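You operate a simulated robot arm through the tools that you are given. There is no shell and no other tool. Be economical: measure what you need, move in short steps, check, and stop when the job is done.

Carry out the task below with a simulated two-armed robot. There is one attempt and no reset: what you move stays moved.

JOB
The jam is out: shut the table guard, reset and jog the table home in Set mode.
Fine: one press of Step on the pendant in its holder; turn the switch back to Auto last.

Only the result counts: the job must be done as asked and must still hold three seconds after the hand-in. Knocking over, shifting, dropping, spilling or breaking anything else fails it.

ROBOT AND FRAMES
Two 7-joint arms with two-finger parallel grippers on one trunk, on a base that drives. Base frame: it is fixed to the floor where the robot stands at the start and does not move with it; the origin is under the middle of the robot, x ahead of it, y to its left, z up. Lengths are in mm, angles in degrees, forces in N, time in s.
The left shoulder is at the start at [50, 187, 1014], the right one opposite. With the tool pointing down near the work surface each hand reaches from about 100 to 640 mm from the robot's upright axis, wherever it stands, measured 20 degrees to its own side. Places, roughly: mode switch [200, 1000, 1100]; table guard [1000, 300, 1100]. Payload 3.43 kg a hand.
The TCP of each hand is the grasp point between the finger pads, 30 mm short of the fingertips. In the tool frame z runs along the fingers and y along their closing line. Largest opening 94 mm; finger width 28, thickness 10; the body of the gripper, 50 by 96 mm, starts 55 mm behind the TCP.
Orientation is that of the tool frame in the base frame, as a unit quaternion [x, y, z, w]. With the fingers straight down and closing along the base's y, the tool's x points along the base's -x, its y along +y and its z along -z.

CONTROLS
- The arms move only by the tool play_rows. It takes "left_motion", "right_motion" or both (then of equal length, played together; a hand with none holds still); each is a list of rows, each a list of 6 numbers: the shift along the tool's x, y, z in mm, then the turn, a rotation vector about the tool's x, y, z in degrees. In form: [[dx, dy, dz, ax, ay, az], ...]. A call has 1 to 12 rows; each row shifts and turns the commanded pose from where the row before left it, along the tool's axes as they then stand. "left_grip" and "right_grip" are, for a hand that has rows, the closure, from 0 (fully open) to 1 (shut), set as the call begins (left out, the last holds). Rows are played at 5 a second. More than 50 mm and 8.6 degrees between two rows, or a gripper value outside its range, and nothing of the call is played. A pose out of reach is approached as far as the arm can. The call stops where the force on the tool passes 40 N (or 10 N more than at its start, if that is more) or the arm is blocked; 0.2 s more then pass. The fingers move at their own pace (about 153 mm/s each) and stop on an object; they squeeze with about 20 N. The grip force told is the motor's: it shows also when the fingers shut on nothing. Time passes only in rows, and 0.2 s behind the last, so rows that do not move let the fingers close. The reply holds the time, the measured pose of the TCP, the force on the tool along the base axes, the opening and the grip force, in the units named above and with some noise, with the torque about the TCP (base axes, N m) and any sound that the robot's microphone picked up.
- Cameras (640 x 400 px; columns grow to the right, rows downward): "scene" is now at [145.3, -7.2, 1254.8]; the picture's right is [-0.04, -1.00, 0.00], its down [0.17, -0.01, -0.99] and it looks along [0.98, -0.04, 0.17] (base axes); focal length 256 px, centre (320, 200). "left" rides on the left gripper at [76, -14, -103] in its tool frame; the picture's right is [0.18, 0.98, 0.00], its down [-0.75, 0.14, -0.64] and it looks along [-0.63, 0.12, 0.77] (tool axes); focal length 243 px, centre (320, 200). "right" rides on the right gripper at [76, 14, -103] in its tool frame; the picture's right is [-0.18, 0.98, 0.00], its down [-0.75, -0.14, -0.64] and it looks along [-0.63, -0.12, 0.77] (tool axes); focal length 243 px, centre (320, 200). There is no depth. A picture from a camera that has moved, and an enlarged one, comes with that camera's place and axes in the base frame and with its lens. The place of the scene camera against the robot may be out by one fixed shift of up to 12 mm in any direction.
- camera(camera): a new picture of that camera. No time passes.
- slide_trunk(by): slides the trunk up (or, below 0, down) by that many mm; the arms and the scene camera ride with it, the base frame stays. It gives what a move gives, with no picture.
- steer(legs): drives the robot by 1 to 6 legs, each [ahead, left, turn to the left] in mm, mm and degrees, along the robot's own axes; the way and the turn of a leg run together, so that a leg with both is an arc; at most 1500 mm and 180 degrees a leg. The arms and the cameras ride along, it lands a little off, and it stops where it bumps. It gives what a move gives.
- aim_head(pan, tilt): turns the head with the scene camera to pan (to the left, within 80 degrees either way) and tilt (down, from -29 to 69), counted from straight ahead of the robot. It gives what a move gives.
- inspect(camera, box): a new picture of the part [left, top, right, bottom] of that camera's present view, enlarged. No time passes.
- sign_off(): hands the job in; it is judged then, once.

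Go step by step. Nothing tells you exact positions but the pictures and the camera data: compare them with the known pose of the tool, close in by small moves and look again before you grip or let go. The budget is 120 turns and 108 pictures, counting those below and the enlarged ones. Unless the task says otherwise, let go and move clear before handing in, and close with one line.

The tools are called after "Emit:" by a JSON object that holds its "name" and its "arguments". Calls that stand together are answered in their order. play_rows: Moves the arms, as the interface text tells. Its arguments: {"type":"object","properties":{"left_motion":{"type":"array","items":{"type":"array","items":{"type":"number"}}},"left_grip":{"type":"number"},"right_motion":{"type":"array","items":{"type":"array","items":{"type":"number"}}},"right_grip":{"type":"number"}},"required":[]} The other tools are called the same way: slide_trunk (by) slides the trunk up or down; steer (legs) drives the base; aim_head (pan, tilt) turns the head that bears the scene camera; camera (camera) takes a picture; inspect (camera, box) takes an enlarged picture of a part of a camera's view; sign_off () hands the job in.

At the start:

```text
time: 0.0
left_tcp_pos: [416.2, 210.0, 1200.1]
left_orientation: [-0.001, 1.0, 0.0, 0.001]
left_force: [-0.1, -0.7, 0.0]
left_torque: [-0.03, 0.0, 0.01]
left_gripper_width: 94.1
left_gripper_force: 0.0
right_tcp_pos: [357.1, -187.1, 1243.1]
right_orientation: [0.001, 1.0, 0.001, 0.001]
right_force: [-0.4, -0.4, -0.1]
right_torque: [-0.02, 0.0, 0.03]
right_gripper_width: 93.8
right_gripper_force: 0.1
trunk travel left (down, up): [-229.0, 203.0]
robot x, y, heading: [-1.0, -2.2, -0.1]
head pan, tilt: [-2.6, -9.6]
```

scene: 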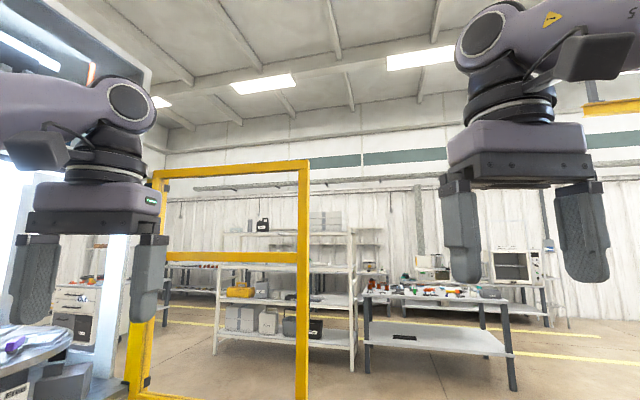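
right: 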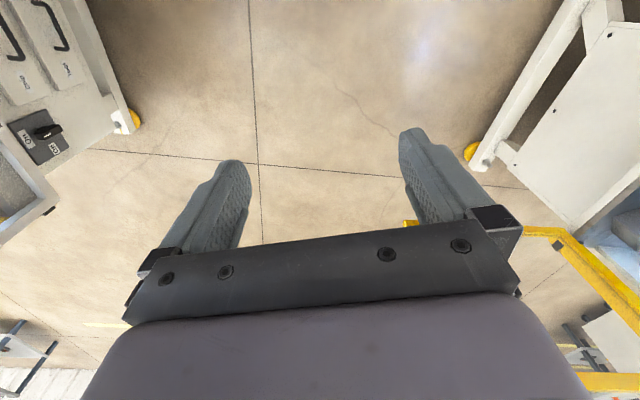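
left: 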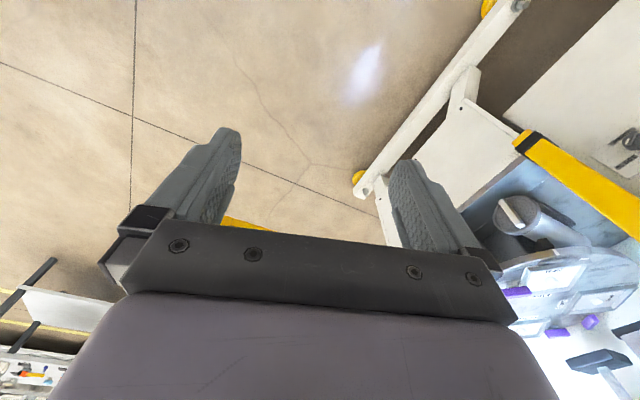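

I see a yellow guard frame ahead-left and a machine cell on the left. I will look to the left to find the machine, the switch and the pendant.

Emit:
{"name": "aim_head", "arguments": {"pan": 75, "tilt": 10}}

Emit:
{"name": "camera", "arguments": {"camera": "scene"}}

Emit:
{"name": "aim_head", "arguments": {"pan": 35, "tilt": 10}}

Emit:
{"name": "camera", "arguments": {"camera": "scene"}}

```text
time: 1.5
left_tcp_pos: [416.4, 208.6, 1201.1]
left_orientation: [-0.001, 1.0, -0.001, 0.0]
left_force: [0.1, -0.7, -0.5]
left_torque: [0.0, 0.0, 0.01]
left_gripper_width: 93.7
left_gripper_force: 0.1
right_tcp_pos: [356.5, -188.4, 1244.0]
right_orientation: [0.0, 1.0, 0.0, 0.001]
right_force: [0.6, -0.5, 0.7]
right_torque: [0.0, -0.02, -0.02]
right_gripper_width: 93.9
right_gripper_force: 0.2
trunk travel left (down, up): [-229.0, 203.0]
robot x, y, heading: [1.8, -0.2, -0.1]
head pan, tilt: [75.0, 10.0]
```

```text
104 pictures are left
camera scene: at [84.9, 86.4, 1224.1], right [0.97, -0.26, 0.0], down [-0.04, -0.17, -0.98], along [0.26, 0.95, -0.17], focal length 256 px, centre (320, 200)
```

scene: 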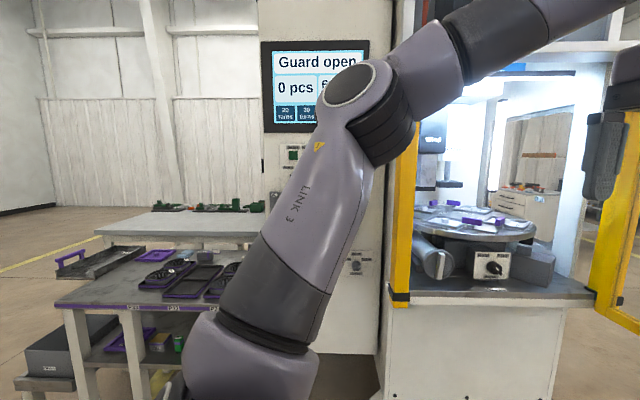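

```text
time: 2.6
left_tcp_pos: [416.3, 210.2, 1201.4]
left_orientation: [-0.001, 1.0, 0.0, 0.001]
left_force: [-0.3, 0.5, -0.3]
left_torque: [-0.03, -0.02, 0.04]
left_gripper_width: 94.0
left_gripper_force: 0.1
right_tcp_pos: [357.7, -187.5, 1244.2]
right_orientation: [0.001, 1.0, 0.0, 0.001]
right_force: [0.5, -0.5, 0.2]
right_torque: [-0.01, 0.02, 0.0]
right_gripper_width: 93.9
right_gripper_force: 0.1
trunk travel left (down, up): [-229.0, 203.0]
robot x, y, heading: [2.0, 0.8, -0.2]
head pan, tilt: [35.0, 10.0]
```

```text
103 pictures are left
camera scene: at [136.9, 50.0, 1224.1], right [0.57, -0.82, 0.0], down [-0.14, -0.1, -0.98], along [0.81, 0.57, -0.17], focal length 256 px, centre (320, 200)
```

scene: 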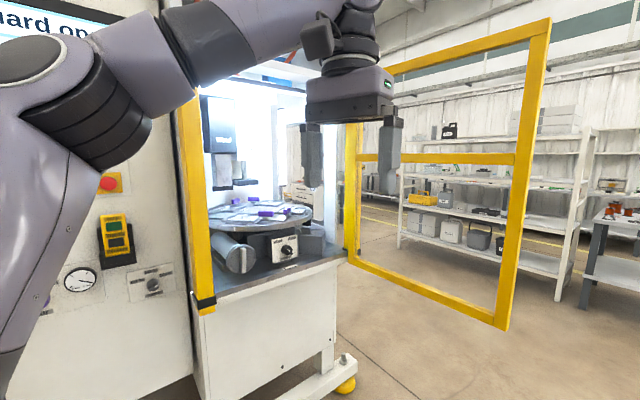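

The machine front is to my left, with the display, the yellow pendant and the switch panel. The guard is hinged at its far edge and stands open. I'll turn the robot to face the machine.

Emit:
{"name": "steer", "arguments": {"legs": [[0, 0, 45], [0, 0, 45]]}}

Emit:
{"name": "aim_head", "arguments": {"pan": 0, "tilt": 10}}

Emit:
{"name": "camera", "arguments": {"camera": "scene"}}

```text
time: 7.1
left_tcp_pos: [-205.0, 418.7, 1200.8]
left_orientation: [-0.704, 0.71, -0.001, 0.0]
left_force: [-0.1, -0.2, 0.5]
left_torque: [0.01, 0.02, -0.02]
left_gripper_width: 94.3
left_gripper_force: 0.1
right_tcp_pos: [191.2, 353.9, 1243.5]
right_orientation: [-0.703, 0.711, 0.001, 0.0]
right_force: [0.2, 0.5, -0.4]
right_torque: [-0.03, 0.0, 0.02]
right_gripper_width: 94.3
right_gripper_force: 0.1
trunk travel left (down, up): [-229.0, 203.0]
robot x, y, heading: [-0.5, 2.5, 89.4]
head pan, tilt: [35.0, 10.0]
```

```text
time: 8.1
left_tcp_pos: [-204.9, 418.9, 1200.8]
left_orientation: [-0.703, 0.711, 0.0, 0.0]
left_force: [0.9, 0.8, -0.5]
left_torque: [-0.03, 0.0, 0.02]
left_gripper_width: 94.1
left_gripper_force: 0.1
right_tcp_pos: [190.4, 354.4, 1243.3]
right_orientation: [-0.703, 0.711, 0.001, 0.0]
right_force: [-0.4, -0.1, -0.3]
right_torque: [0.01, 0.0, -0.02]
right_gripper_width: 94.0
right_gripper_force: 0.0
trunk travel left (down, up): [-229.0, 203.0]
robot x, y, heading: [1.6, -2.2, 89.5]
head pan, tilt: [0.0, 10.0]
```

```text
102 pictures are left
camera scene: at [4.1, 148.0, 1224.1], right [1.0, -0.01, 0.0], down [0.0, -0.17, -0.98], along [0.01, 0.98, -0.17], focal length 256 px, centre (320, 200)
```

scene: 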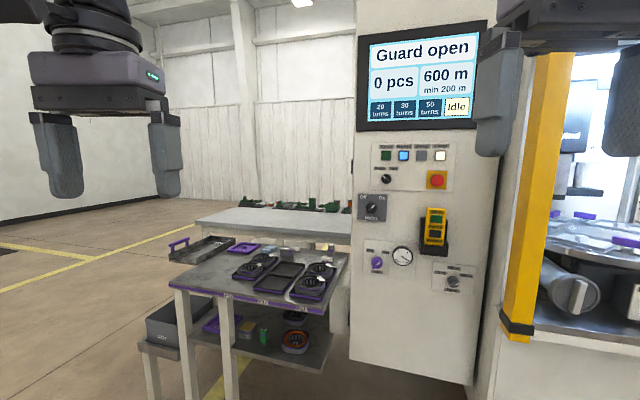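

Emit:
{"name": "inspect", "arguments": {"camera": "scene", "box": [350, 130, 490, 218]}}

Emit:
{"name": "inspect", "arguments": {"camera": "scene", "box": [350, 200, 490, 300]}}

Emit:
{"name": "inspect", "arguments": {"camera": "scene", "box": [350, 15, 510, 130]}}

Emit:
{"name": "aim_head", "arguments": {"pan": -50, "tilt": 15}}

Emit:
{"name": "camera", "arguments": {"camera": "scene"}}

```text
4.55 times, centred on (420, 174) of scene
camera zoom: at [4.1, 148.0, 1224.1], right [1.0, -0.01, 0.0], down [0.0, -0.17, -0.98], along [0.01, 0.98, -0.17], focal length 1164 px, centre (-134, 318)
```

zoom: 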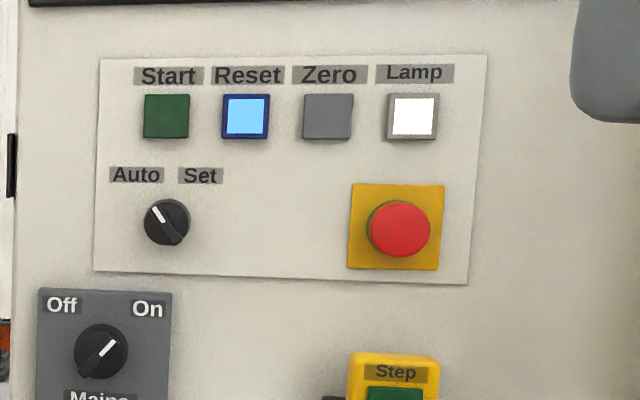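

```text
4.00 times, centred on (420, 250) of scene
camera zoom: at [4.1, 148.0, 1224.1], right [1.0, -0.01, 0.0], down [0.0, -0.17, -0.98], along [0.01, 0.98, -0.17], focal length 1025 px, centre (-80, 0)
```

zoom: 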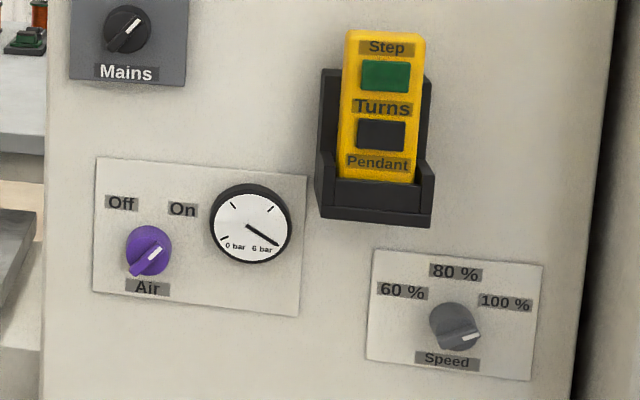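

```text
3.48 times, centred on (430, 72) of scene
camera zoom: at [4.1, 148.0, 1224.1], right [1.0, -0.01, 0.0], down [0.0, -0.17, -0.98], along [0.01, 0.98, -0.17], focal length 891 px, centre (-63, 644)
```

zoom: 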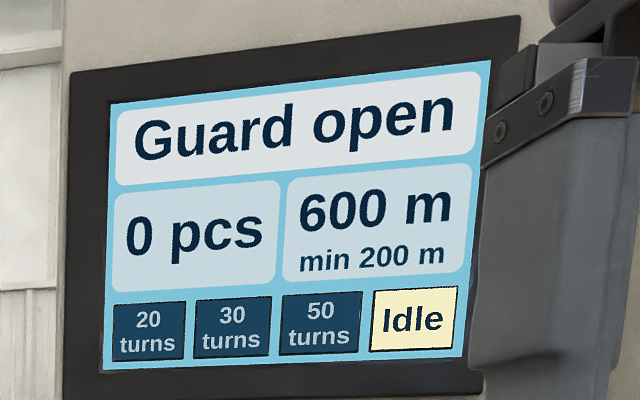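

```text
time: 9.2
left_tcp_pos: [-204.7, 417.9, 1200.9]
left_orientation: [-0.703, 0.711, 0.0, 0.0]
left_force: [-0.1, -0.8, -1.1]
left_torque: [-0.03, 0.03, 0.01]
left_gripper_width: 94.0
left_gripper_force: 0.0
right_tcp_pos: [190.3, 354.0, 1243.5]
right_orientation: [-0.703, 0.712, 0.001, 0.0]
right_force: [-0.1, -1.2, -0.2]
right_torque: [0.02, 0.02, -0.01]
right_gripper_width: 94.1
right_gripper_force: 0.2
trunk travel left (down, up): [-229.0, 203.0]
robot x, y, heading: [-2.3, -1.2, 89.2]
head pan, tilt: [-50.0, 15.0]
```

```text
98 pictures are left
camera scene: at [75.3, 114.2, 1216.0], right [0.63, -0.77, 0.0], down [-0.2, -0.16, -0.97], along [0.75, 0.61, -0.26], focal length 256 px, centre (320, 200)
```

scene: 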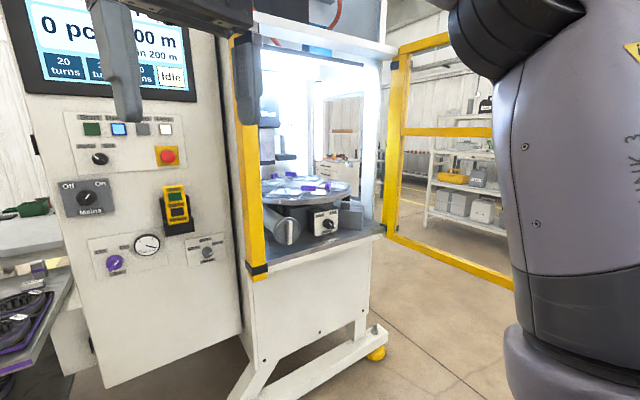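

I found Start/Reset/Auto-Set on the upper panel and the pendant with Step; the display reads "Guard open". Next I move sideways and back to look at the guard door.

Emit:
{"name": "steer", "arguments": {"legs": [[-300, -450, 0]]}}

Emit:
{"name": "aim_head", "arguments": {"pan": -20, "tilt": 10}}

Emit:
{"name": "camera", "arguments": {"camera": "scene"}}

Emit:
{"name": "camera", "arguments": {"camera": "right"}}

```text
time: 12.4
left_tcp_pos: [237.2, 117.0, 1201.1]
left_orientation: [-0.706, 0.708, 0.0, 0.0]
left_force: [-0.6, 0.1, -0.8]
left_torque: [-0.04, -0.02, 0.0]
left_gripper_width: 94.1
left_gripper_force: 0.0
right_tcp_pos: [634.3, 54.1, 1243.5]
right_orientation: [-0.704, 0.71, 0.0, 0.0]
right_force: [0.6, 0.8, 0.4]
right_torque: [0.01, 0.01, -0.03]
right_gripper_width: 93.9
right_gripper_force: 0.1
trunk travel left (down, up): [-229.0, 203.0]
robot x, y, heading: [443.4, -301.1, 89.6]
head pan, tilt: [-50.0, 15.0]
```

```text
time: 13.3
left_tcp_pos: [236.5, 117.1, 1200.9]
left_orientation: [-0.705, 0.709, -0.001, 0.0]
left_force: [-0.4, 0.3, 0.5]
left_torque: [0.01, 0.04, -0.01]
left_gripper_width: 93.9
left_gripper_force: 0.1
right_tcp_pos: [633.8, 55.6, 1243.5]
right_orientation: [-0.704, 0.71, 0.001, 0.001]
right_force: [0.0, -0.1, -0.5]
right_torque: [0.01, -0.03, -0.02]
right_gripper_width: 94.0
right_gripper_force: 0.0
trunk travel left (down, up): [-229.0, 203.0]
robot x, y, heading: [441.7, -300.4, 89.6]
head pan, tilt: [-20.0, 10.0]
```

```text
97 pictures are left
camera scene: at [478.9, -158.5, 1224.1], right [0.94, -0.35, 0.0], down [-0.06, -0.16, -0.98], along [0.34, 0.92, -0.17], focal length 256 px, centre (320, 200)
```

scene: 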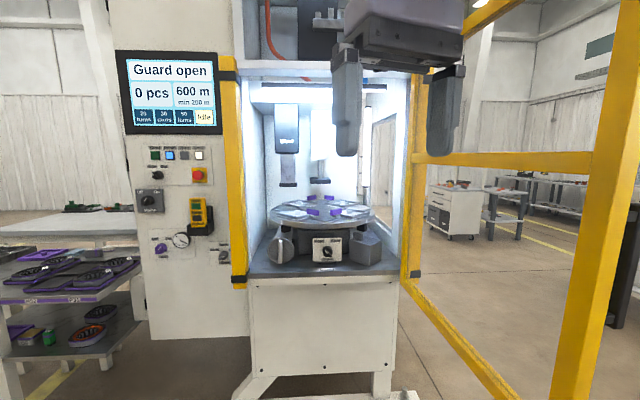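

```text
96 pictures are left
camera right: at [618.8, -20.5, 1345.0], right [-0.98, 0.19, 0.0], down [0.15, 0.75, 0.64], along [0.12, 0.63, -0.77], focal length 243 px, centre (320, 200)
```

right: 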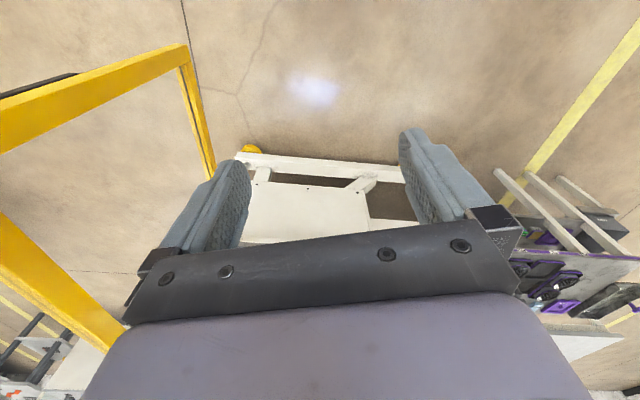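

The guard's free stile is around (915, 15) and its hinge around (1070, 550). I'll back away, pass to its outer side and bring the left hand level, pointing forward, to push it shut.

Emit:
{"name": "steer", "arguments": {"legs": [[-230, 0, 0], [0, -800, 0]]}}

Emit:
{"name": "play_rows", "arguments": {"left_motion": [[0, 0, 0, 0, -8.2, 0], [0, 0, 0, 0, -8.2, 0], [0, 0, 0, 0, -8.2, 0], [0, 0, 0, 0, -8.2, 0], [0, 0, 0, 0, -8.2, 0], [0, 0, 0, 0, -8.2, 0], [0, 0, 0, 0, -8.2, 0], [0, 0, 0, 0, -8.2, 0], [0, 0, 0, 0, -8.2, 0], [0, 0, 0, 0, -8.1, 0], [0, 0, 0, 0, -8.1, 0]], "left_grip": 1}}

Emit:
{"name": "aim_head", "arguments": {"pan": 30, "tilt": 5}}

Emit:
{"name": "camera", "arguments": {"camera": "scene"}}

```text
time: 18.9
left_tcp_pos: [1034.5, -113.8, 1199.4]
left_orientation: [0.709, -0.705, 0.001, -0.001]
left_force: [-0.2, 0.1, 0.3]
left_torque: [-0.01, -0.01, 0.01]
left_gripper_width: 94.0
left_gripper_force: 0.1
right_tcp_pos: [1431.3, -172.2, 1243.8]
right_orientation: [0.708, -0.706, 0.0, 0.0]
right_force: [-0.1, -0.8, 0.3]
right_torque: [0.0, 0.0, -0.01]
right_gripper_width: 94.1
right_gripper_force: 0.0
trunk travel left (down, up): [-229.0, 203.0]
robot x, y, heading: [1244.7, -526.4, 90.1]
head pan, tilt: [-20.0, 10.0]
```

```text
time: 21.3
left_tcp_pos: [1033.8, -113.9, 1201.3]
left_orientation: [0.501, -0.499, -0.501, -0.5]
left_force: [-0.3, -0.4, 0.3]
left_torque: [0.04, -0.02, 0.01]
left_gripper_width: 0.0
left_gripper_force: 20.1
right_tcp_pos: [1431.6, -170.4, 1242.1]
right_orientation: [0.709, -0.705, 0.0, 0.0]
right_force: [0.0, -0.6, 0.3]
right_torque: [-0.03, -0.02, 0.03]
right_gripper_width: 94.1
right_gripper_force: 0.0
trunk travel left (down, up): [-229.0, 203.0]
robot x, y, heading: [1246.9, -527.9, 90.2]
head pan, tilt: [-20.0, 10.0]
```

```text
time: 22.5
left_tcp_pos: [1034.5, -113.6, 1200.6]
left_orientation: [0.502, -0.498, -0.502, -0.498]
left_force: [0.9, 0.4, 0.0]
left_torque: [-0.02, -0.02, 0.0]
left_gripper_width: 0.0
left_gripper_force: 20.0
right_tcp_pos: [1431.4, -171.3, 1243.4]
right_orientation: [0.708, -0.706, -0.001, -0.001]
right_force: [-1.0, 0.2, -0.4]
right_torque: [0.0, -0.01, 0.0]
right_gripper_width: 93.7
right_gripper_force: 0.0
trunk travel left (down, up): [-229.0, 203.0]
robot x, y, heading: [1248.1, -531.3, 90.0]
head pan, tilt: [30.0, 5.0]
```

```text
95 pictures are left
camera scene: at [1201.3, -394.6, 1232.2], right [0.86, 0.5, 0.0], down [0.04, -0.08, -1.0], along [-0.5, 0.86, -0.09], focal length 256 px, centre (320, 200)
```

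scene: 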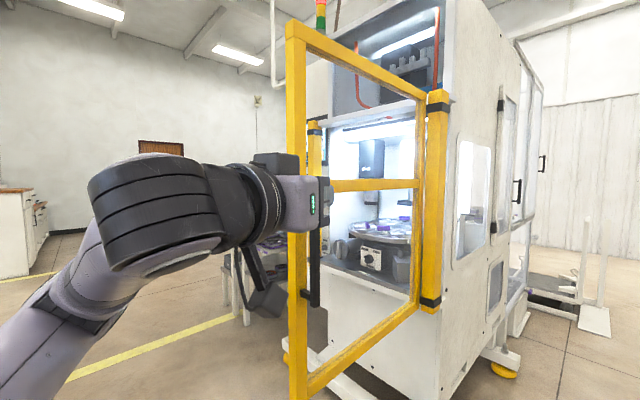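

The outside face of the guard is clear, with the stile at about x 915–950 and a black handle lower down. I retract the right hand, bring the left fist alongside the stile and check before pushing.

Emit:
{"name": "play_rows", "arguments": {"right_motion": [[25, 0, 0, 0, 0, 0], [25, 0, 0, 0, 0, 0], [25, 0, 0, 0, 0, 0], [25, 0, 0, 0, 0, 0]]}}

Emit:
{"name": "steer", "arguments": {"legs": [[185, 0, 0]]}}

Emit:
{"name": "camera", "arguments": {"camera": "scene"}}

Emit:
{"name": "camera", "arguments": {"camera": "left"}}

```text
time: 23.5
left_tcp_pos: [1033.7, -113.6, 1200.7]
left_orientation: [0.502, -0.498, -0.5, -0.5]
left_force: [-0.4, -0.5, -0.2]
left_torque: [0.0, 0.01, 0.03]
left_gripper_width: 0.0
left_gripper_force: 19.9
right_tcp_pos: [1432.8, -246.4, 1217.1]
right_orientation: [0.708, -0.706, -0.001, -0.001]
right_force: [-0.2, -0.2, 0.1]
right_torque: [0.03, 0.0, -0.02]
right_gripper_width: 93.7
right_gripper_force: 0.0
right hand out of reach, approached as far as the arm can: row 2, 4
trunk travel left (down, up): [-229.0, 203.0]
robot x, y, heading: [1245.5, -529.6, 90.3]
head pan, tilt: [30.0, 5.0]
```

```text
time: 25.1
left_tcp_pos: [1031.8, 71.1, 1200.2]
left_orientation: [0.502, -0.498, -0.501, -0.498]
left_force: [0.1, 0.2, -0.2]
left_torque: [-0.02, -0.01, 0.03]
left_gripper_width: 0.0
left_gripper_force: 20.1
right_tcp_pos: [1431.3, -59.0, 1218.1]
right_orientation: [0.709, -0.705, 0.0, -0.001]
right_force: [0.6, -0.3, -0.3]
right_torque: [0.01, -0.01, -0.01]
right_gripper_width: 93.8
right_gripper_force: 0.1
trunk travel left (down, up): [-229.0, 203.0]
robot x, y, heading: [1243.5, -345.0, 90.3]
head pan, tilt: [30.0, 5.0]
```

```text
94 pictures are left
camera scene: at [1200.1, -209.0, 1232.1], right [0.86, 0.5, 0.0], down [0.04, -0.08, -1.0], along [-0.5, 0.86, -0.09], focal length 256 px, centre (320, 200)
```

scene: 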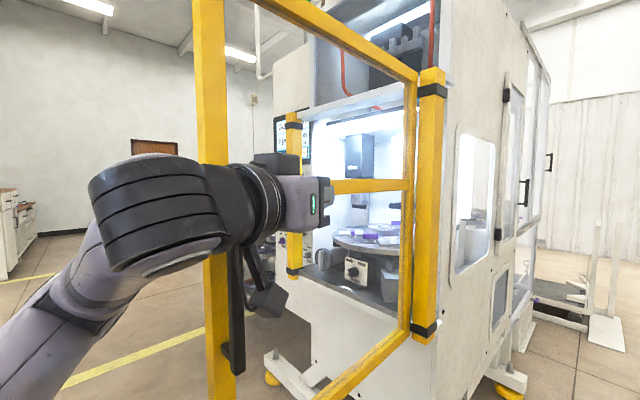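

```text
93 pictures are left
camera left: at [1047.0, -30.9, 1124.1], right [-0.98, -0.01, -0.19], down [-0.14, -0.64, 0.75], along [-0.12, 0.77, 0.63], focal length 243 px, centre (320, 200)
```

left: 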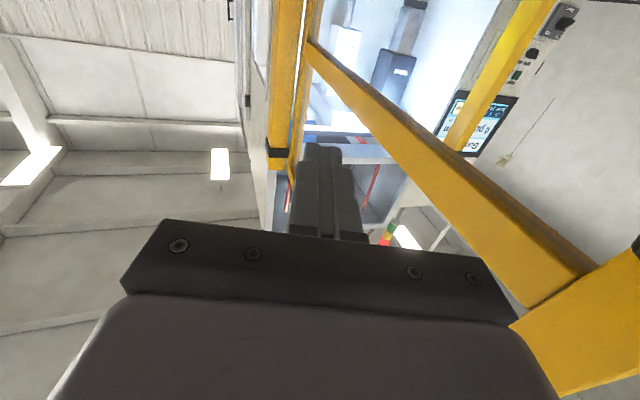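

The fist is outside the guard next to the stile. I'll back up a touch so the fingers meet the stile and start pushing left.

Emit:
{"name": "steer", "arguments": {"legs": [[-35, 0, 0], [0, 90, 0]]}}

Emit:
{"name": "steer", "arguments": {"legs": [[50, 90, 0]]}}

Emit:
{"name": "camera", "arguments": {"camera": "scene"}}

Emit:
{"name": "camera", "arguments": {"camera": "left"}}

```text
time: 26.6
left_tcp_pos: [942.6, 35.1, 1200.7]
left_orientation: [-0.502, 0.498, 0.502, 0.498]
left_force: [0.8, 1.1, -0.7]
left_torque: [0.02, -0.01, 0.01]
left_gripper_width: 0.0
left_gripper_force: 19.8
right_tcp_pos: [1343.5, -95.7, 1217.7]
right_orientation: [0.71, -0.704, -0.001, -0.001]
right_force: [-0.6, 0.3, -0.7]
right_torque: [0.03, -0.04, 0.01]
right_gripper_width: 94.0
right_gripper_force: 0.1
trunk travel left (down, up): [-229.0, 203.0]
robot x, y, heading: [1159.9, -380.8, 90.3]
head pan, tilt: [30.0, 5.0]
```

```text
time: 27.8
left_tcp_pos: [855.9, 85.9, 1200.7]
left_orientation: [0.503, -0.497, -0.501, -0.499]
left_force: [-0.1, -0.3, -0.8]
left_torque: [0.04, 0.02, -0.02]
left_gripper_width: 0.2
left_gripper_force: 20.7
right_tcp_pos: [1256.1, -45.6, 1218.3]
right_orientation: [0.71, -0.705, -0.001, -0.001]
right_force: [-1.1, -0.2, -0.5]
right_torque: [-0.02, -0.01, 0.01]
right_gripper_width: 94.2
right_gripper_force: 0.0
trunk travel left (down, up): [-229.0, 203.0]
robot x, y, heading: [1073.6, -327.7, 90.5]
head pan, tilt: [30.0, 5.0]
```

```text
92 pictures are left
camera scene: at [1024.2, -194.9, 1232.1], right [0.86, 0.51, 0.0], down [0.04, -0.08, -1.0], along [-0.5, 0.86, -0.09], focal length 256 px, centre (320, 200)
```

scene: 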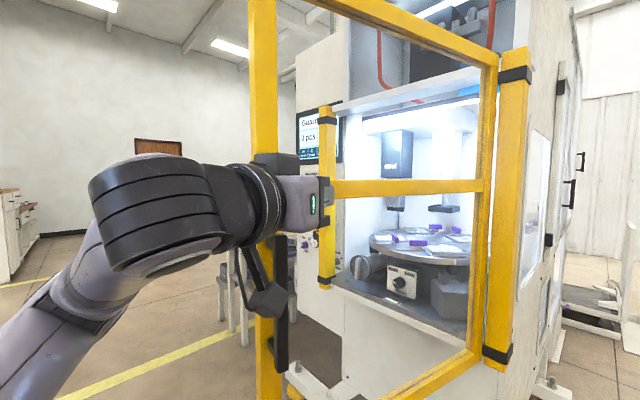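

```text
91 pictures are left
camera left: at [870.9, -17.0, 1124.1], right [-0.98, -0.01, -0.19], down [-0.14, -0.64, 0.75], along [-0.13, 0.77, 0.63], focal length 243 px, centre (320, 200)
```

left: 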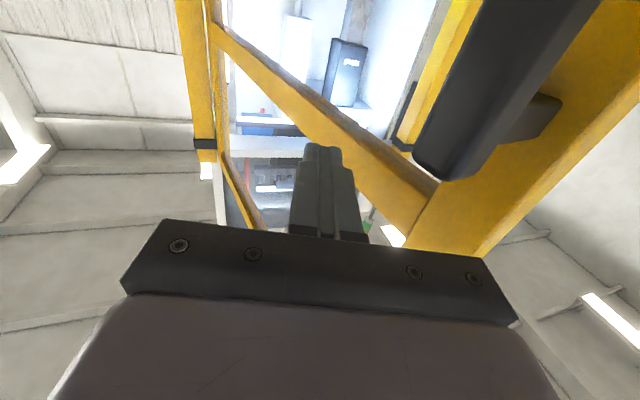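

The guard is swinging freely (free edge now about (810, 50)). I continue along the arc.

Emit:
{"name": "steer", "arguments": {"legs": [[84, 121, 0], [150, 110, 0]]}}

Emit:
{"name": "camera", "arguments": {"camera": "scene"}}

Emit:
{"name": "camera", "arguments": {"camera": "left"}}

```text
time: 30.2
left_tcp_pos: [625.6, 318.2, 1199.8]
left_orientation: [0.505, -0.495, -0.504, -0.496]
left_force: [-0.9, -0.3, -0.7]
left_torque: [0.0, 0.02, -0.01]
left_gripper_width: 0.0
left_gripper_force: 19.7
right_tcp_pos: [1026.3, 189.4, 1217.8]
right_orientation: [0.711, -0.703, -0.001, -0.001]
right_force: [-0.3, 0.0, -0.1]
right_torque: [-0.02, -0.01, -0.02]
right_gripper_width: 94.0
right_gripper_force: 0.0
trunk travel left (down, up): [-229.0, 203.0]
robot x, y, heading: [837.3, -93.1, 90.6]
head pan, tilt: [30.0, 5.0]
```

```text
90 pictures are left
camera scene: at [795.0, 38.3, 1232.1], right [0.86, 0.51, 0.0], down [0.04, -0.08, -1.0], along [-0.51, 0.86, -0.09], focal length 256 px, centre (320, 200)
```

scene: 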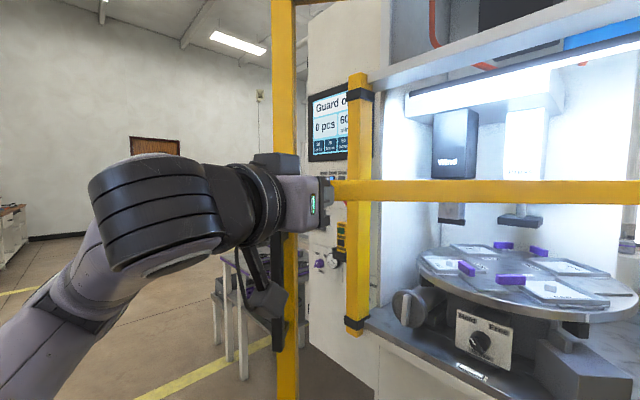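

```text
89 pictures are left
camera left: at [640.7, 215.5, 1124.1], right [-0.98, -0.01, -0.19], down [-0.13, -0.64, 0.75], along [-0.13, 0.77, 0.63], focal length 243 px, centre (320, 200)
```

left: 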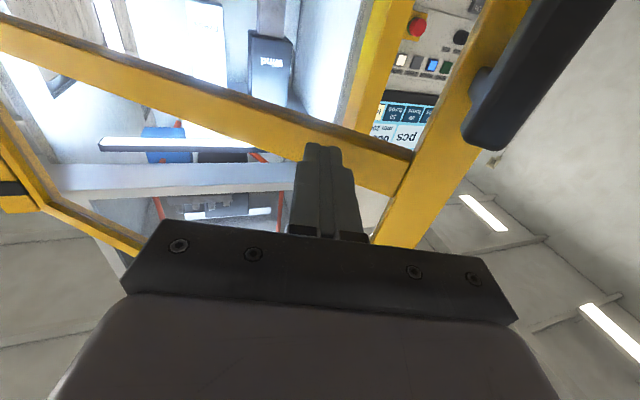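

Nearly three quarters shut. I push on, now mostly forward.

Emit:
{"name": "steer", "arguments": {"legs": [[100, 30, 0]]}}

Emit:
{"name": "steer", "arguments": {"legs": [[40, 5, 0]]}}

Emit:
{"name": "camera", "arguments": {"camera": "scene"}}

```text
time: 31.4
left_tcp_pos: [597.1, 417.9, 1199.8]
left_orientation: [0.503, -0.497, -0.503, -0.497]
left_force: [0.2, 0.2, 1.1]
left_torque: [0.0, -0.01, 0.01]
left_gripper_width: 0.0
left_gripper_force: 19.9
right_tcp_pos: [996.7, 288.8, 1218.0]
right_orientation: [0.709, -0.705, -0.001, 0.0]
right_force: [0.0, 1.0, -0.1]
right_torque: [-0.01, 0.04, 0.03]
right_gripper_width: 93.9
right_gripper_force: 0.1
trunk travel left (down, up): [-229.0, 203.0]
robot x, y, heading: [809.2, 2.0, 90.5]
head pan, tilt: [30.0, 5.0]
```

```text
time: 32.3
left_tcp_pos: [591.5, 459.9, 1200.6]
left_orientation: [0.503, -0.497, -0.502, -0.498]
left_force: [0.0, -0.2, -0.5]
left_torque: [-0.01, 0.0, -0.02]
left_gripper_width: 0.2
left_gripper_force: 19.9
right_tcp_pos: [991.5, 329.0, 1216.8]
right_orientation: [0.71, -0.704, -0.001, 0.0]
right_force: [1.2, 1.0, -1.1]
right_torque: [0.02, 0.01, -0.01]
right_gripper_width: 93.9
right_gripper_force: 0.0
trunk travel left (down, up): [-229.0, 203.0]
robot x, y, heading: [806.7, 45.3, 90.8]
head pan, tilt: [30.0, 5.0]
```

```text
88 pictures are left
camera scene: at [760.6, 179.1, 1232.1], right [0.86, 0.51, 0.0], down [0.04, -0.08, -1.0], along [-0.51, 0.86, -0.09], focal length 256 px, centre (320, 200)
```

scene: 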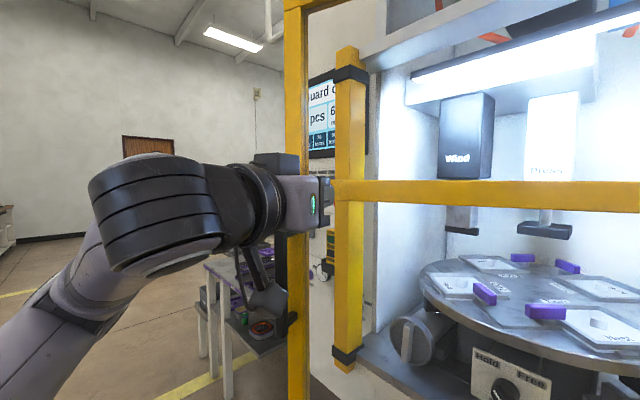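

The table has a "Hold / Free" knob inside; I check its state before the guard shuts.

Emit:
{"name": "inspect", "arguments": {"camera": "scene", "box": [380, 230, 640, 400]}}

Emit:
{"name": "aim_head", "arguments": {"pan": 0, "tilt": 25}}

Emit:
{"name": "camera", "arguments": {"camera": "scene"}}

```text
2.35 times, centred on (510, 315) of scene
camera zoom: at [760.6, 179.1, 1232.1], right [0.86, 0.51, 0.0], down [0.04, -0.08, -1.0], along [-0.51, 0.86, -0.09], focal length 603 px, centre (-127, -71)
```

zoom: 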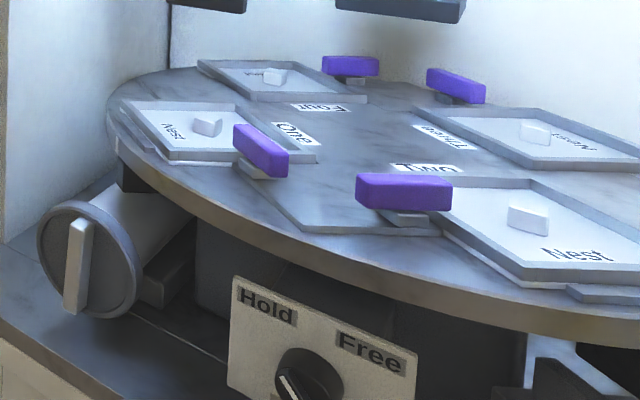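

```text
time: 33.2
left_tcp_pos: [591.2, 458.2, 1200.6]
left_orientation: [0.503, -0.497, -0.503, -0.497]
left_force: [-0.9, 0.5, -0.6]
left_torque: [0.02, -0.01, -0.01]
left_gripper_width: 0.1
left_gripper_force: 19.5
right_tcp_pos: [992.2, 329.7, 1218.3]
right_orientation: [0.71, -0.704, -0.001, 0.0]
right_force: [-0.1, -0.7, 0.0]
right_torque: [-0.02, -0.01, 0.01]
right_gripper_width: 93.9
right_gripper_force: 0.0
trunk travel left (down, up): [-229.0, 203.0]
robot x, y, heading: [804.6, 40.6, 90.6]
head pan, tilt: [0.0, 25.0]
```

```text
86 pictures are left
camera scene: at [806.4, 191.6, 1199.8], right [1.0, 0.01, 0.0], down [0.0, -0.42, -0.91], along [-0.01, 0.91, -0.42], focal length 256 px, centre (320, 200)
```

scene: 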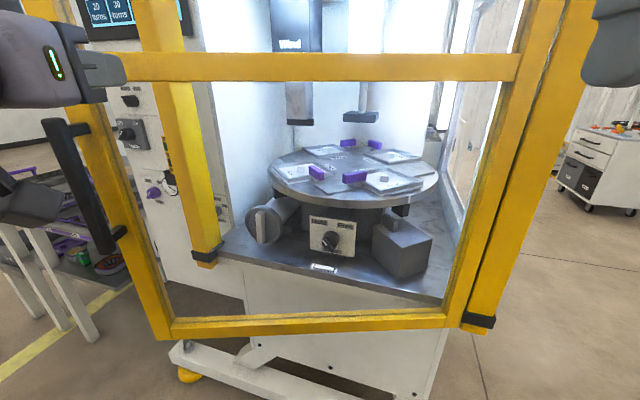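

Emit:
{"name": "inspect", "arguments": {"camera": "scene", "box": [230, 130, 450, 280]}}

Emit:
{"name": "inspect", "arguments": {"camera": "scene", "box": [290, 205, 380, 275]}}

```text
2.67 times, centred on (340, 205) of scene
camera zoom: at [806.4, 191.6, 1199.8], right [1.0, 0.01, 0.0], down [0.0, -0.42, -0.91], along [-0.01, 0.91, -0.42], focal length 683 px, centre (267, 187)
```

zoom: 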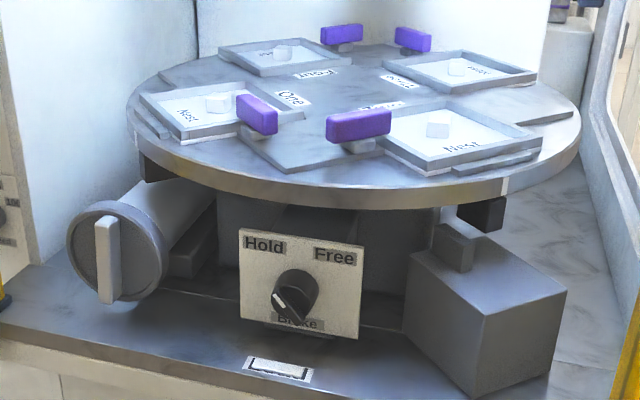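

```text
5.71 times, centred on (335, 240) of scene
camera zoom: at [806.4, 191.6, 1199.8], right [1.0, 0.01, 0.0], down [0.0, -0.42, -0.91], along [-0.01, 0.91, -0.42], focal length 1464 px, centre (234, -29)
```

zoom: 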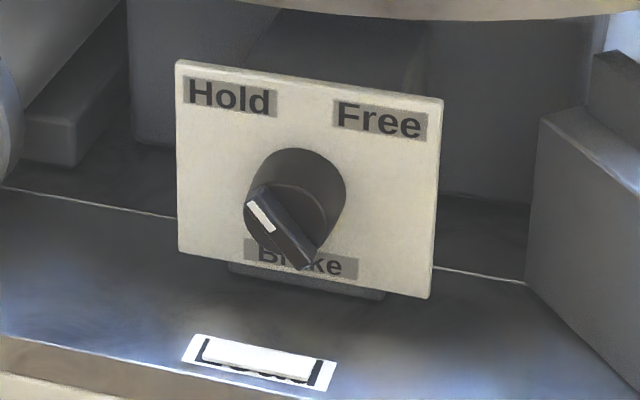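

The brake is on Hold and the table is empty of obstructions. I push the guard the rest of the way.

Emit:
{"name": "steer", "arguments": {"legs": [[45, 0, 0]]}}

Emit:
{"name": "steer", "arguments": {"legs": [[25, 0, 0]]}}

Emit:
{"name": "camera", "arguments": {"camera": "scene"}}

```text
time: 34.1
left_tcp_pos: [591.2, 502.8, 1200.5]
left_orientation: [0.503, -0.498, -0.502, -0.498]
left_force: [-0.2, -0.4, 0.1]
left_torque: [0.05, 0.01, -0.02]
left_gripper_width: 0.0
left_gripper_force: 20.3
right_tcp_pos: [990.5, 373.5, 1218.1]
right_orientation: [0.71, -0.704, -0.001, 0.0]
right_force: [0.7, 0.6, -0.6]
right_torque: [-0.02, -0.02, -0.01]
right_gripper_width: 93.8
right_gripper_force: 0.1
trunk travel left (down, up): [-229.0, 203.0]
robot x, y, heading: [804.5, 90.7, 90.6]
head pan, tilt: [0.0, 25.0]
```

```text
time: 35.0
left_tcp_pos: [590.7, 528.6, 1201.0]
left_orientation: [0.504, -0.497, -0.502, -0.497]
left_force: [0.6, -0.2, -0.1]
left_torque: [0.01, 0.03, 0.02]
left_gripper_width: 0.1
left_gripper_force: 20.0
right_tcp_pos: [992.4, 399.4, 1217.9]
right_orientation: [0.71, -0.704, -0.002, 0.0]
right_force: [-0.9, -0.6, -0.4]
right_torque: [0.04, -0.01, 0.02]
right_gripper_width: 94.0
right_gripper_force: 0.1
trunk travel left (down, up): [-229.0, 203.0]
robot x, y, heading: [802.5, 113.4, 90.4]
head pan, tilt: [0.0, 25.0]
```

```text
83 pictures are left
camera scene: at [806.0, 260.7, 1199.6], right [1.0, 0.01, 0.0], down [0.0, -0.42, -0.91], along [-0.01, 0.91, -0.42], focal length 256 px, centre (320, 200)
```

scene: 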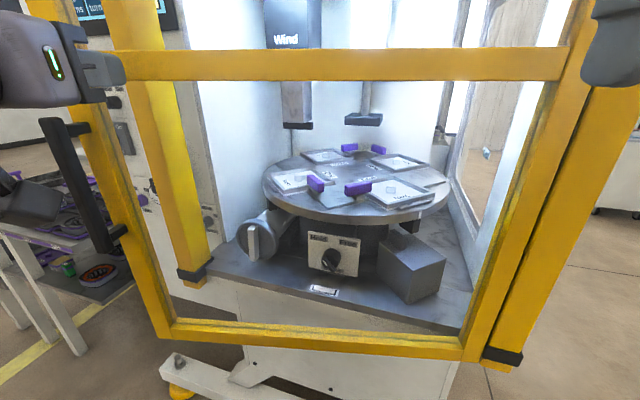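

The machine stands yawed by about 16°, so the guard still has to swing further. I turn a bit right with a left shift so the robot squares up to the face while the fist keeps pushing.

Emit:
{"name": "steer", "arguments": {"legs": [[0, 110, -14]]}}

Emit:
{"name": "camera", "arguments": {"camera": "scene"}}

```text
time: 36.2
left_tcp_pos: [585.0, 580.4, 1200.5]
left_orientation: [-0.437, 0.556, 0.436, 0.557]
left_force: [-0.1, -0.9, 0.3]
left_torque: [0.01, -0.04, 0.02]
left_gripper_width: 0.1
left_gripper_force: 20.4
right_tcp_pos: [940.8, 355.7, 1218.7]
right_orientation: [-0.618, 0.787, 0.001, 0.0]
right_force: [-0.3, 0.4, -0.1]
right_torque: [0.0, -0.03, -0.01]
right_gripper_width: 94.1
right_gripper_force: 0.0
trunk travel left (down, up): [-229.0, 203.0]
robot x, y, heading: [690.0, 129.0, 76.2]
head pan, tilt: [0.0, 25.0]
```

```text
82 pictures are left
camera scene: at [727.9, 269.5, 1199.7], right [0.97, -0.24, 0.0], down [-0.1, -0.41, -0.91], along [0.22, 0.88, -0.42], focal length 256 px, centre (320, 200)
```

scene: 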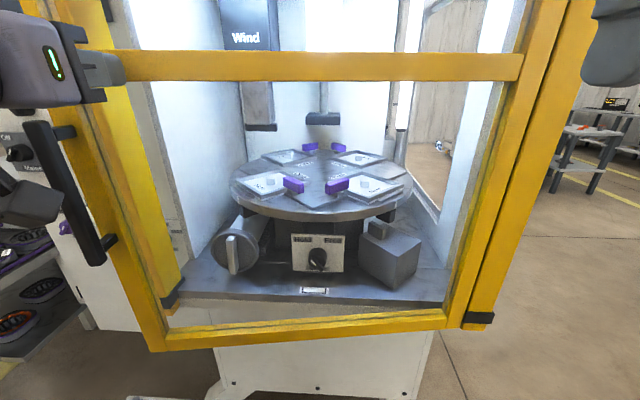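

Almost shut. I finish with small arm pushes, watching force.

Emit:
{"name": "play_rows", "arguments": {"left_motion": [[0, 0, 10, 0, 0, 0], [0, 0, 10, 0, 0, 0], [0, 0, 10, 0, 0, 0], [0, 0, 10, 0, 0, 0], [0, 0, 10, 0, 0, 0], [0, 0, 10, 0, 0, 0]]}}

Emit:
{"name": "camera", "arguments": {"camera": "scene"}}

```text
time: 37.6
left_tcp_pos: [600.2, 641.1, 1200.4]
left_orientation: [-0.437, 0.556, 0.437, 0.556]
left_force: [-0.3, 0.0, 0.6]
left_torque: [0.0, -0.01, 0.01]
left_gripper_width: 0.0
left_gripper_force: 20.3
right_tcp_pos: [940.8, 355.9, 1217.9]
right_orientation: [-0.618, 0.786, 0.001, 0.0]
right_force: [-0.1, 0.3, -0.9]
right_torque: [0.04, 0.01, 0.03]
right_gripper_width: 94.0
right_gripper_force: 0.0
trunk travel left (down, up): [-229.0, 203.0]
robot x, y, heading: [686.0, 127.7, 75.9]
head pan, tilt: [0.0, 25.0]
```

```text
81 pictures are left
camera scene: at [728.2, 269.4, 1199.7], right [0.97, -0.24, 0.0], down [-0.1, -0.41, -0.91], along [0.22, 0.88, -0.42], focal length 256 px, centre (320, 200)
```

scene: 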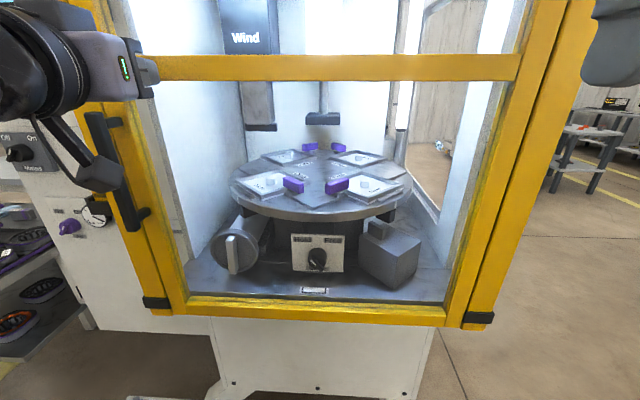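

Emit:
{"name": "play_rows", "arguments": {"left_motion": [[0, 0, 5, 0, 0, 0], [0, 0, 5, 0, 0, 0], [0, 0, 5, 0, 0, 0], [0, 0, 5, 0, 0, 0], [0, 0, 5, 0, 0, 0], [0, 0, 5, 0, 0, 0]]}}

Emit:
{"name": "aim_head", "arguments": {"pan": 42, "tilt": 0}}

Emit:
{"name": "camera", "arguments": {"camera": "scene"}}

```text
time: 38.5
left_tcp_pos: [602.1, 648.7, 1200.0]
left_orientation: [-0.434, 0.558, 0.435, 0.557]
left_force: [-7.6, -18.8, -5.0]
left_torque: [-0.1, 0.07, -0.1]
left_gripper_width: 0.0
left_gripper_force: 20.8
right_tcp_pos: [940.8, 353.7, 1218.4]
right_orientation: [-0.618, 0.787, 0.001, 0.002]
right_force: [0.2, -0.2, 0.0]
right_torque: [0.0, 0.0, -0.03]
right_gripper_width: 94.2
right_gripper_force: 0.0
trunk travel left (down, up): [-229.0, 203.0]
robot x, y, heading: [687.1, 122.9, 76.5]
head pan, tilt: [0.0, 25.0]
stopped in row 4 (left hand): the force on the tool passed its limit (the readings are from after the stop); the commanded pose is now the measured one
```

```text
time: 39.6
left_tcp_pos: [602.6, 649.2, 1200.3]
left_orientation: [-0.436, 0.557, 0.436, 0.557]
left_force: [-11.9, -28.0, -7.3]
left_torque: [-0.16, 0.11, -0.13]
left_gripper_width: 0.0
left_gripper_force: 20.3
right_tcp_pos: [939.0, 352.1, 1220.5]
right_orientation: [-0.617, 0.787, 0.002, 0.002]
right_force: [0.3, 0.1, -0.3]
right_torque: [-0.02, 0.0, -0.02]
right_gripper_width: 94.1
right_gripper_force: 0.0
trunk travel left (down, up): [-229.0, 203.0]
robot x, y, heading: [691.5, 123.4, 76.3]
head pan, tilt: [42.0, 0.0]
```

```text
80 pictures are left
camera scene: at [661.7, 255.2, 1240.5], right [0.88, 0.47, 0.0], down [0.0, 0.0, -1.0], along [-0.47, 0.88, 0.0], focal length 256 px, centre (320, 200)
```

scene: 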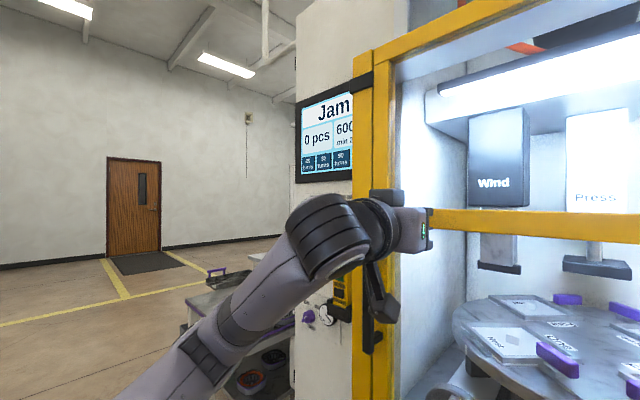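

The display changed from "Guard open" to "Jam": the guard is shut. I draw the hand back and check that it stays.

Emit:
{"name": "play_rows", "arguments": {"left_motion": [[0, 0, -20, 0, 0, 0], [0, 0, -20, 0, 0, 0], [0, 0, -20, 0, 0, 0], [0, 0, -20, 0, 0, 0], [0, 0, 0, 0, 0, 0]]}}

Emit:
{"name": "steer", "arguments": {"legs": [[-120, 0, 0]]}}

Emit:
{"name": "camera", "arguments": {"camera": "scene"}}

```text
time: 40.8
left_tcp_pos: [584.7, 575.7, 1198.1]
left_orientation: [-0.436, 0.559, 0.435, 0.555]
left_force: [0.1, 0.8, 0.7]
left_torque: [-0.02, 0.01, 0.02]
left_gripper_width: 0.0
left_gripper_force: 20.1
right_tcp_pos: [940.5, 356.0, 1217.1]
right_orientation: [-0.617, 0.787, 0.002, 0.0]
right_force: [-0.8, 0.5, 0.4]
right_torque: [0.02, -0.02, -0.03]
right_gripper_width: 94.0
right_gripper_force: 0.0
trunk travel left (down, up): [-229.0, 203.0]
robot x, y, heading: [692.4, 126.5, 76.1]
head pan, tilt: [42.0, 0.0]
```

```text
time: 42.0
left_tcp_pos: [555.4, 460.4, 1198.8]
left_orientation: [-0.436, 0.559, 0.435, 0.555]
left_force: [-0.4, 0.2, -0.3]
left_torque: [-0.01, -0.06, -0.04]
left_gripper_width: 0.1
left_gripper_force: 19.8
right_tcp_pos: [912.8, 240.8, 1217.9]
right_orientation: [-0.617, 0.787, 0.001, 0.0]
right_force: [0.5, -0.4, 0.3]
right_torque: [0.02, -0.02, 0.0]
right_gripper_width: 94.2
right_gripper_force: 0.1
trunk travel left (down, up): [-229.0, 203.0]
robot x, y, heading: [663.2, 11.3, 76.3]
head pan, tilt: [42.0, 0.0]
```

```text
79 pictures are left
camera scene: at [635.2, 143.5, 1240.2], right [0.88, 0.47, 0.0], down [0.0, 0.0, -1.0], along [-0.47, 0.88, 0.0], focal length 256 px, centre (320, 200)
```

scene: 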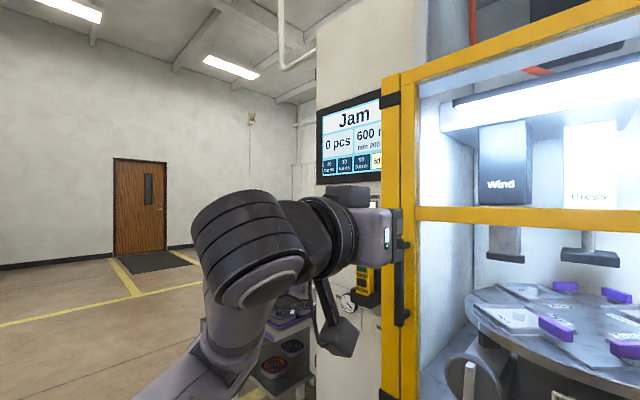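

The guard stays shut and "Jam" remains. I drive left in front of the control panel.

Emit:
{"name": "steer", "arguments": {"legs": [[0, 440, 0], [200, 0, 0]]}}

Emit:
{"name": "aim_head", "arguments": {"pan": 0, "tilt": 10}}

Emit:
{"name": "camera", "arguments": {"camera": "scene"}}

```text
time: 45.9
left_tcp_pos: [171.0, 753.7, 1198.8]
left_orientation: [-0.438, 0.557, 0.437, 0.554]
left_force: [-0.3, -0.4, 0.0]
left_torque: [0.04, 0.02, -0.01]
left_gripper_width: 0.0
left_gripper_force: 20.3
right_tcp_pos: [530.1, 536.1, 1219.4]
right_orientation: [-0.621, 0.784, 0.001, 0.0]
right_force: [-0.4, 0.6, -0.3]
right_torque: [-0.05, 0.01, -0.02]
right_gripper_width: 93.8
right_gripper_force: 0.0
trunk travel left (down, up): [-229.0, 203.0]
robot x, y, heading: [280.1, 303.2, 76.5]
head pan, tilt: [42.0, 0.0]
```

```text
time: 47.0
left_tcp_pos: [171.5, 753.7, 1199.9]
left_orientation: [-0.439, 0.557, 0.438, 0.553]
left_force: [0.0, 0.2, -0.4]
left_torque: [-0.02, -0.02, 0.01]
left_gripper_width: 0.0
left_gripper_force: 19.5
right_tcp_pos: [530.1, 535.8, 1218.7]
right_orientation: [-0.62, 0.784, 0.001, -0.001]
right_force: [-0.4, -0.8, -1.2]
right_torque: [0.01, -0.01, 0.0]
right_gripper_width: 94.0
right_gripper_force: 0.1
trunk travel left (down, up): [-229.0, 203.0]
robot x, y, heading: [278.9, 301.1, 76.7]
head pan, tilt: [0.0, 10.0]
```

```text
78 pictures are left
camera scene: at [318.0, 448.4, 1224.1], right [0.97, -0.23, 0.0], down [-0.04, -0.17, -0.98], along [0.23, 0.96, -0.17], focal length 256 px, centre (320, 200)
```

scene: 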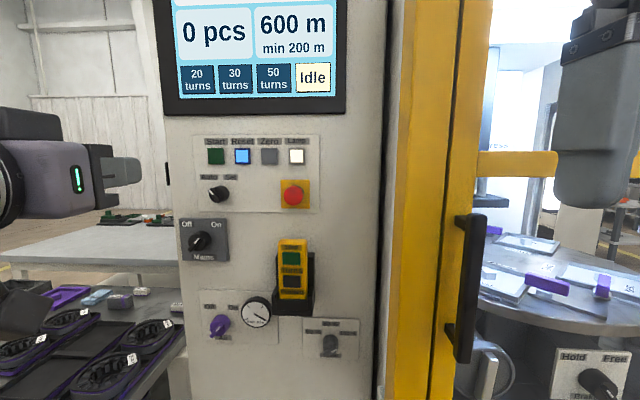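

Clear square-on view: Reset ≈ (288, 988, 1223), switch ≈ (237, 1001, 1145), Step ≈ (375, 920, 1028). I line up the closed left fingers in front of Reset.

Emit:
{"name": "steer", "arguments": {"legs": [[40, -60, 0]]}}

Emit:
{"name": "play_rows", "arguments": {"left_motion": [[-24, 0, 30, 0, 0, 0], [0, 0, 30, 0, 0, 0], [0, 0, 30, 0, 0, 0]]}}

Emit:
{"name": "camera", "arguments": {"camera": "scene"}}

Emit:
{"name": "camera", "arguments": {"camera": "left"}}

```text
time: 48.0
left_tcp_pos: [239.0, 779.8, 1197.9]
left_orientation: [-0.438, 0.558, 0.437, 0.553]
left_force: [-0.6, 0.3, -0.3]
left_torque: [-0.02, -0.03, 0.05]
left_gripper_width: 0.1
left_gripper_force: 20.4
right_tcp_pos: [598.7, 561.4, 1219.4]
right_orientation: [-0.619, 0.785, 0.0, 0.0]
right_force: [0.3, -0.2, 0.0]
right_torque: [-0.01, 0.04, 0.0]
right_gripper_width: 94.0
right_gripper_force: 0.0
trunk travel left (down, up): [-229.0, 203.0]
robot x, y, heading: [341.4, 332.2, 76.8]
head pan, tilt: [0.0, 10.0]
```

```text
time: 48.8
left_tcp_pos: [257.9, 866.1, 1225.0]
left_orientation: [-0.438, 0.558, 0.437, 0.553]
left_force: [0.7, 0.0, 0.0]
left_torque: [0.02, -0.01, 0.02]
left_gripper_width: 0.2
left_gripper_force: 20.0
right_tcp_pos: [598.2, 560.6, 1218.5]
right_orientation: [-0.62, 0.785, 0.002, 0.0]
right_force: [0.1, 0.3, 1.3]
right_torque: [-0.01, 0.01, -0.01]
right_gripper_width: 94.0
right_gripper_force: 0.1
trunk travel left (down, up): [-229.0, 203.0]
robot x, y, heading: [347.6, 325.7, 76.6]
head pan, tilt: [0.0, 10.0]
```

```text
77 pictures are left
camera scene: at [385.6, 473.9, 1224.1], right [0.97, -0.23, 0.0], down [-0.04, -0.17, -0.98], along [0.23, 0.96, -0.17], focal length 256 px, centre (320, 200)
```

scene: 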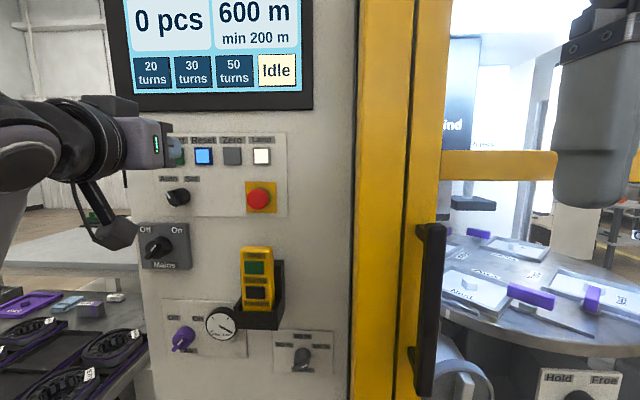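

```text
76 pictures are left
camera left: at [248.4, 762.9, 1149.3], right [-0.96, 0.23, -0.18], down [-0.28, -0.59, 0.76], along [0.07, 0.78, 0.63], focal length 243 px, centre (320, 200)
```

left: 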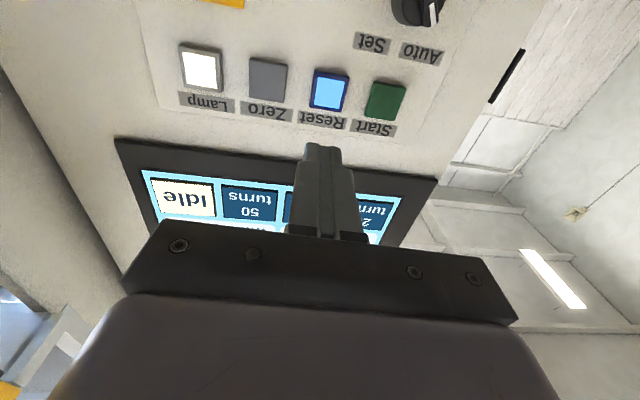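

Both views put Reset at about (284, 1000, 1213). I trim by a few mm and advance.

Emit:
{"name": "play_rows", "arguments": {"left_motion": [[12, 6, 20, 0, 0, 0], [0, 0, 20, 0, 0, 0], [0, 0, 20, 0, 0, 0]]}}

Emit:
{"name": "camera", "arguments": {"camera": "left"}}

Emit:
{"name": "inspect", "arguments": {"camera": "scene", "box": [120, 100, 300, 220]}}

```text
time: 49.6
left_tcp_pos: [268.3, 927.7, 1211.6]
left_orientation: [-0.439, 0.557, 0.438, 0.553]
left_force: [0.0, -0.2, -0.3]
left_torque: [-0.01, 0.01, -0.03]
left_gripper_width: 0.0
left_gripper_force: 19.4
right_tcp_pos: [597.9, 561.8, 1217.4]
right_orientation: [-0.619, 0.785, 0.002, 0.0]
right_force: [0.5, 0.5, 0.0]
right_torque: [0.01, 0.02, 0.02]
right_gripper_width: 94.3
right_gripper_force: 0.1
trunk travel left (down, up): [-229.0, 203.0]
robot x, y, heading: [347.3, 326.8, 76.8]
head pan, tilt: [0.0, 10.0]
```

```text
75 pictures are left
camera left: at [257.6, 823.3, 1136.5], right [-0.96, 0.23, -0.18], down [-0.28, -0.59, 0.76], along [0.07, 0.78, 0.63], focal length 243 px, centre (320, 200)
```

left: 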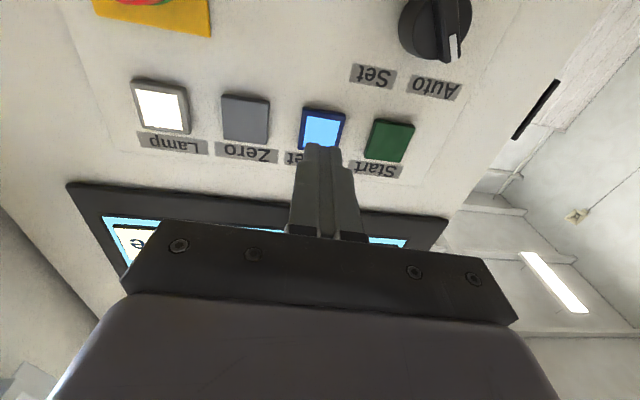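

```text
3.33 times, centred on (210, 160) of scene
camera zoom: at [385.6, 473.8, 1224.1], right [0.97, -0.23, 0.0], down [-0.04, -0.17, -0.98], along [0.23, 0.96, -0.17], focal length 854 px, centre (687, 333)
```

zoom: 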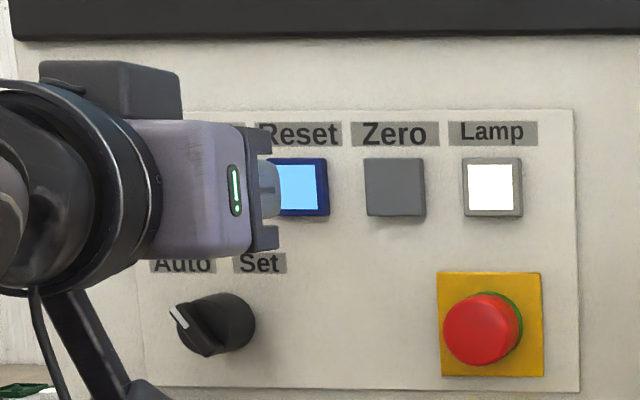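

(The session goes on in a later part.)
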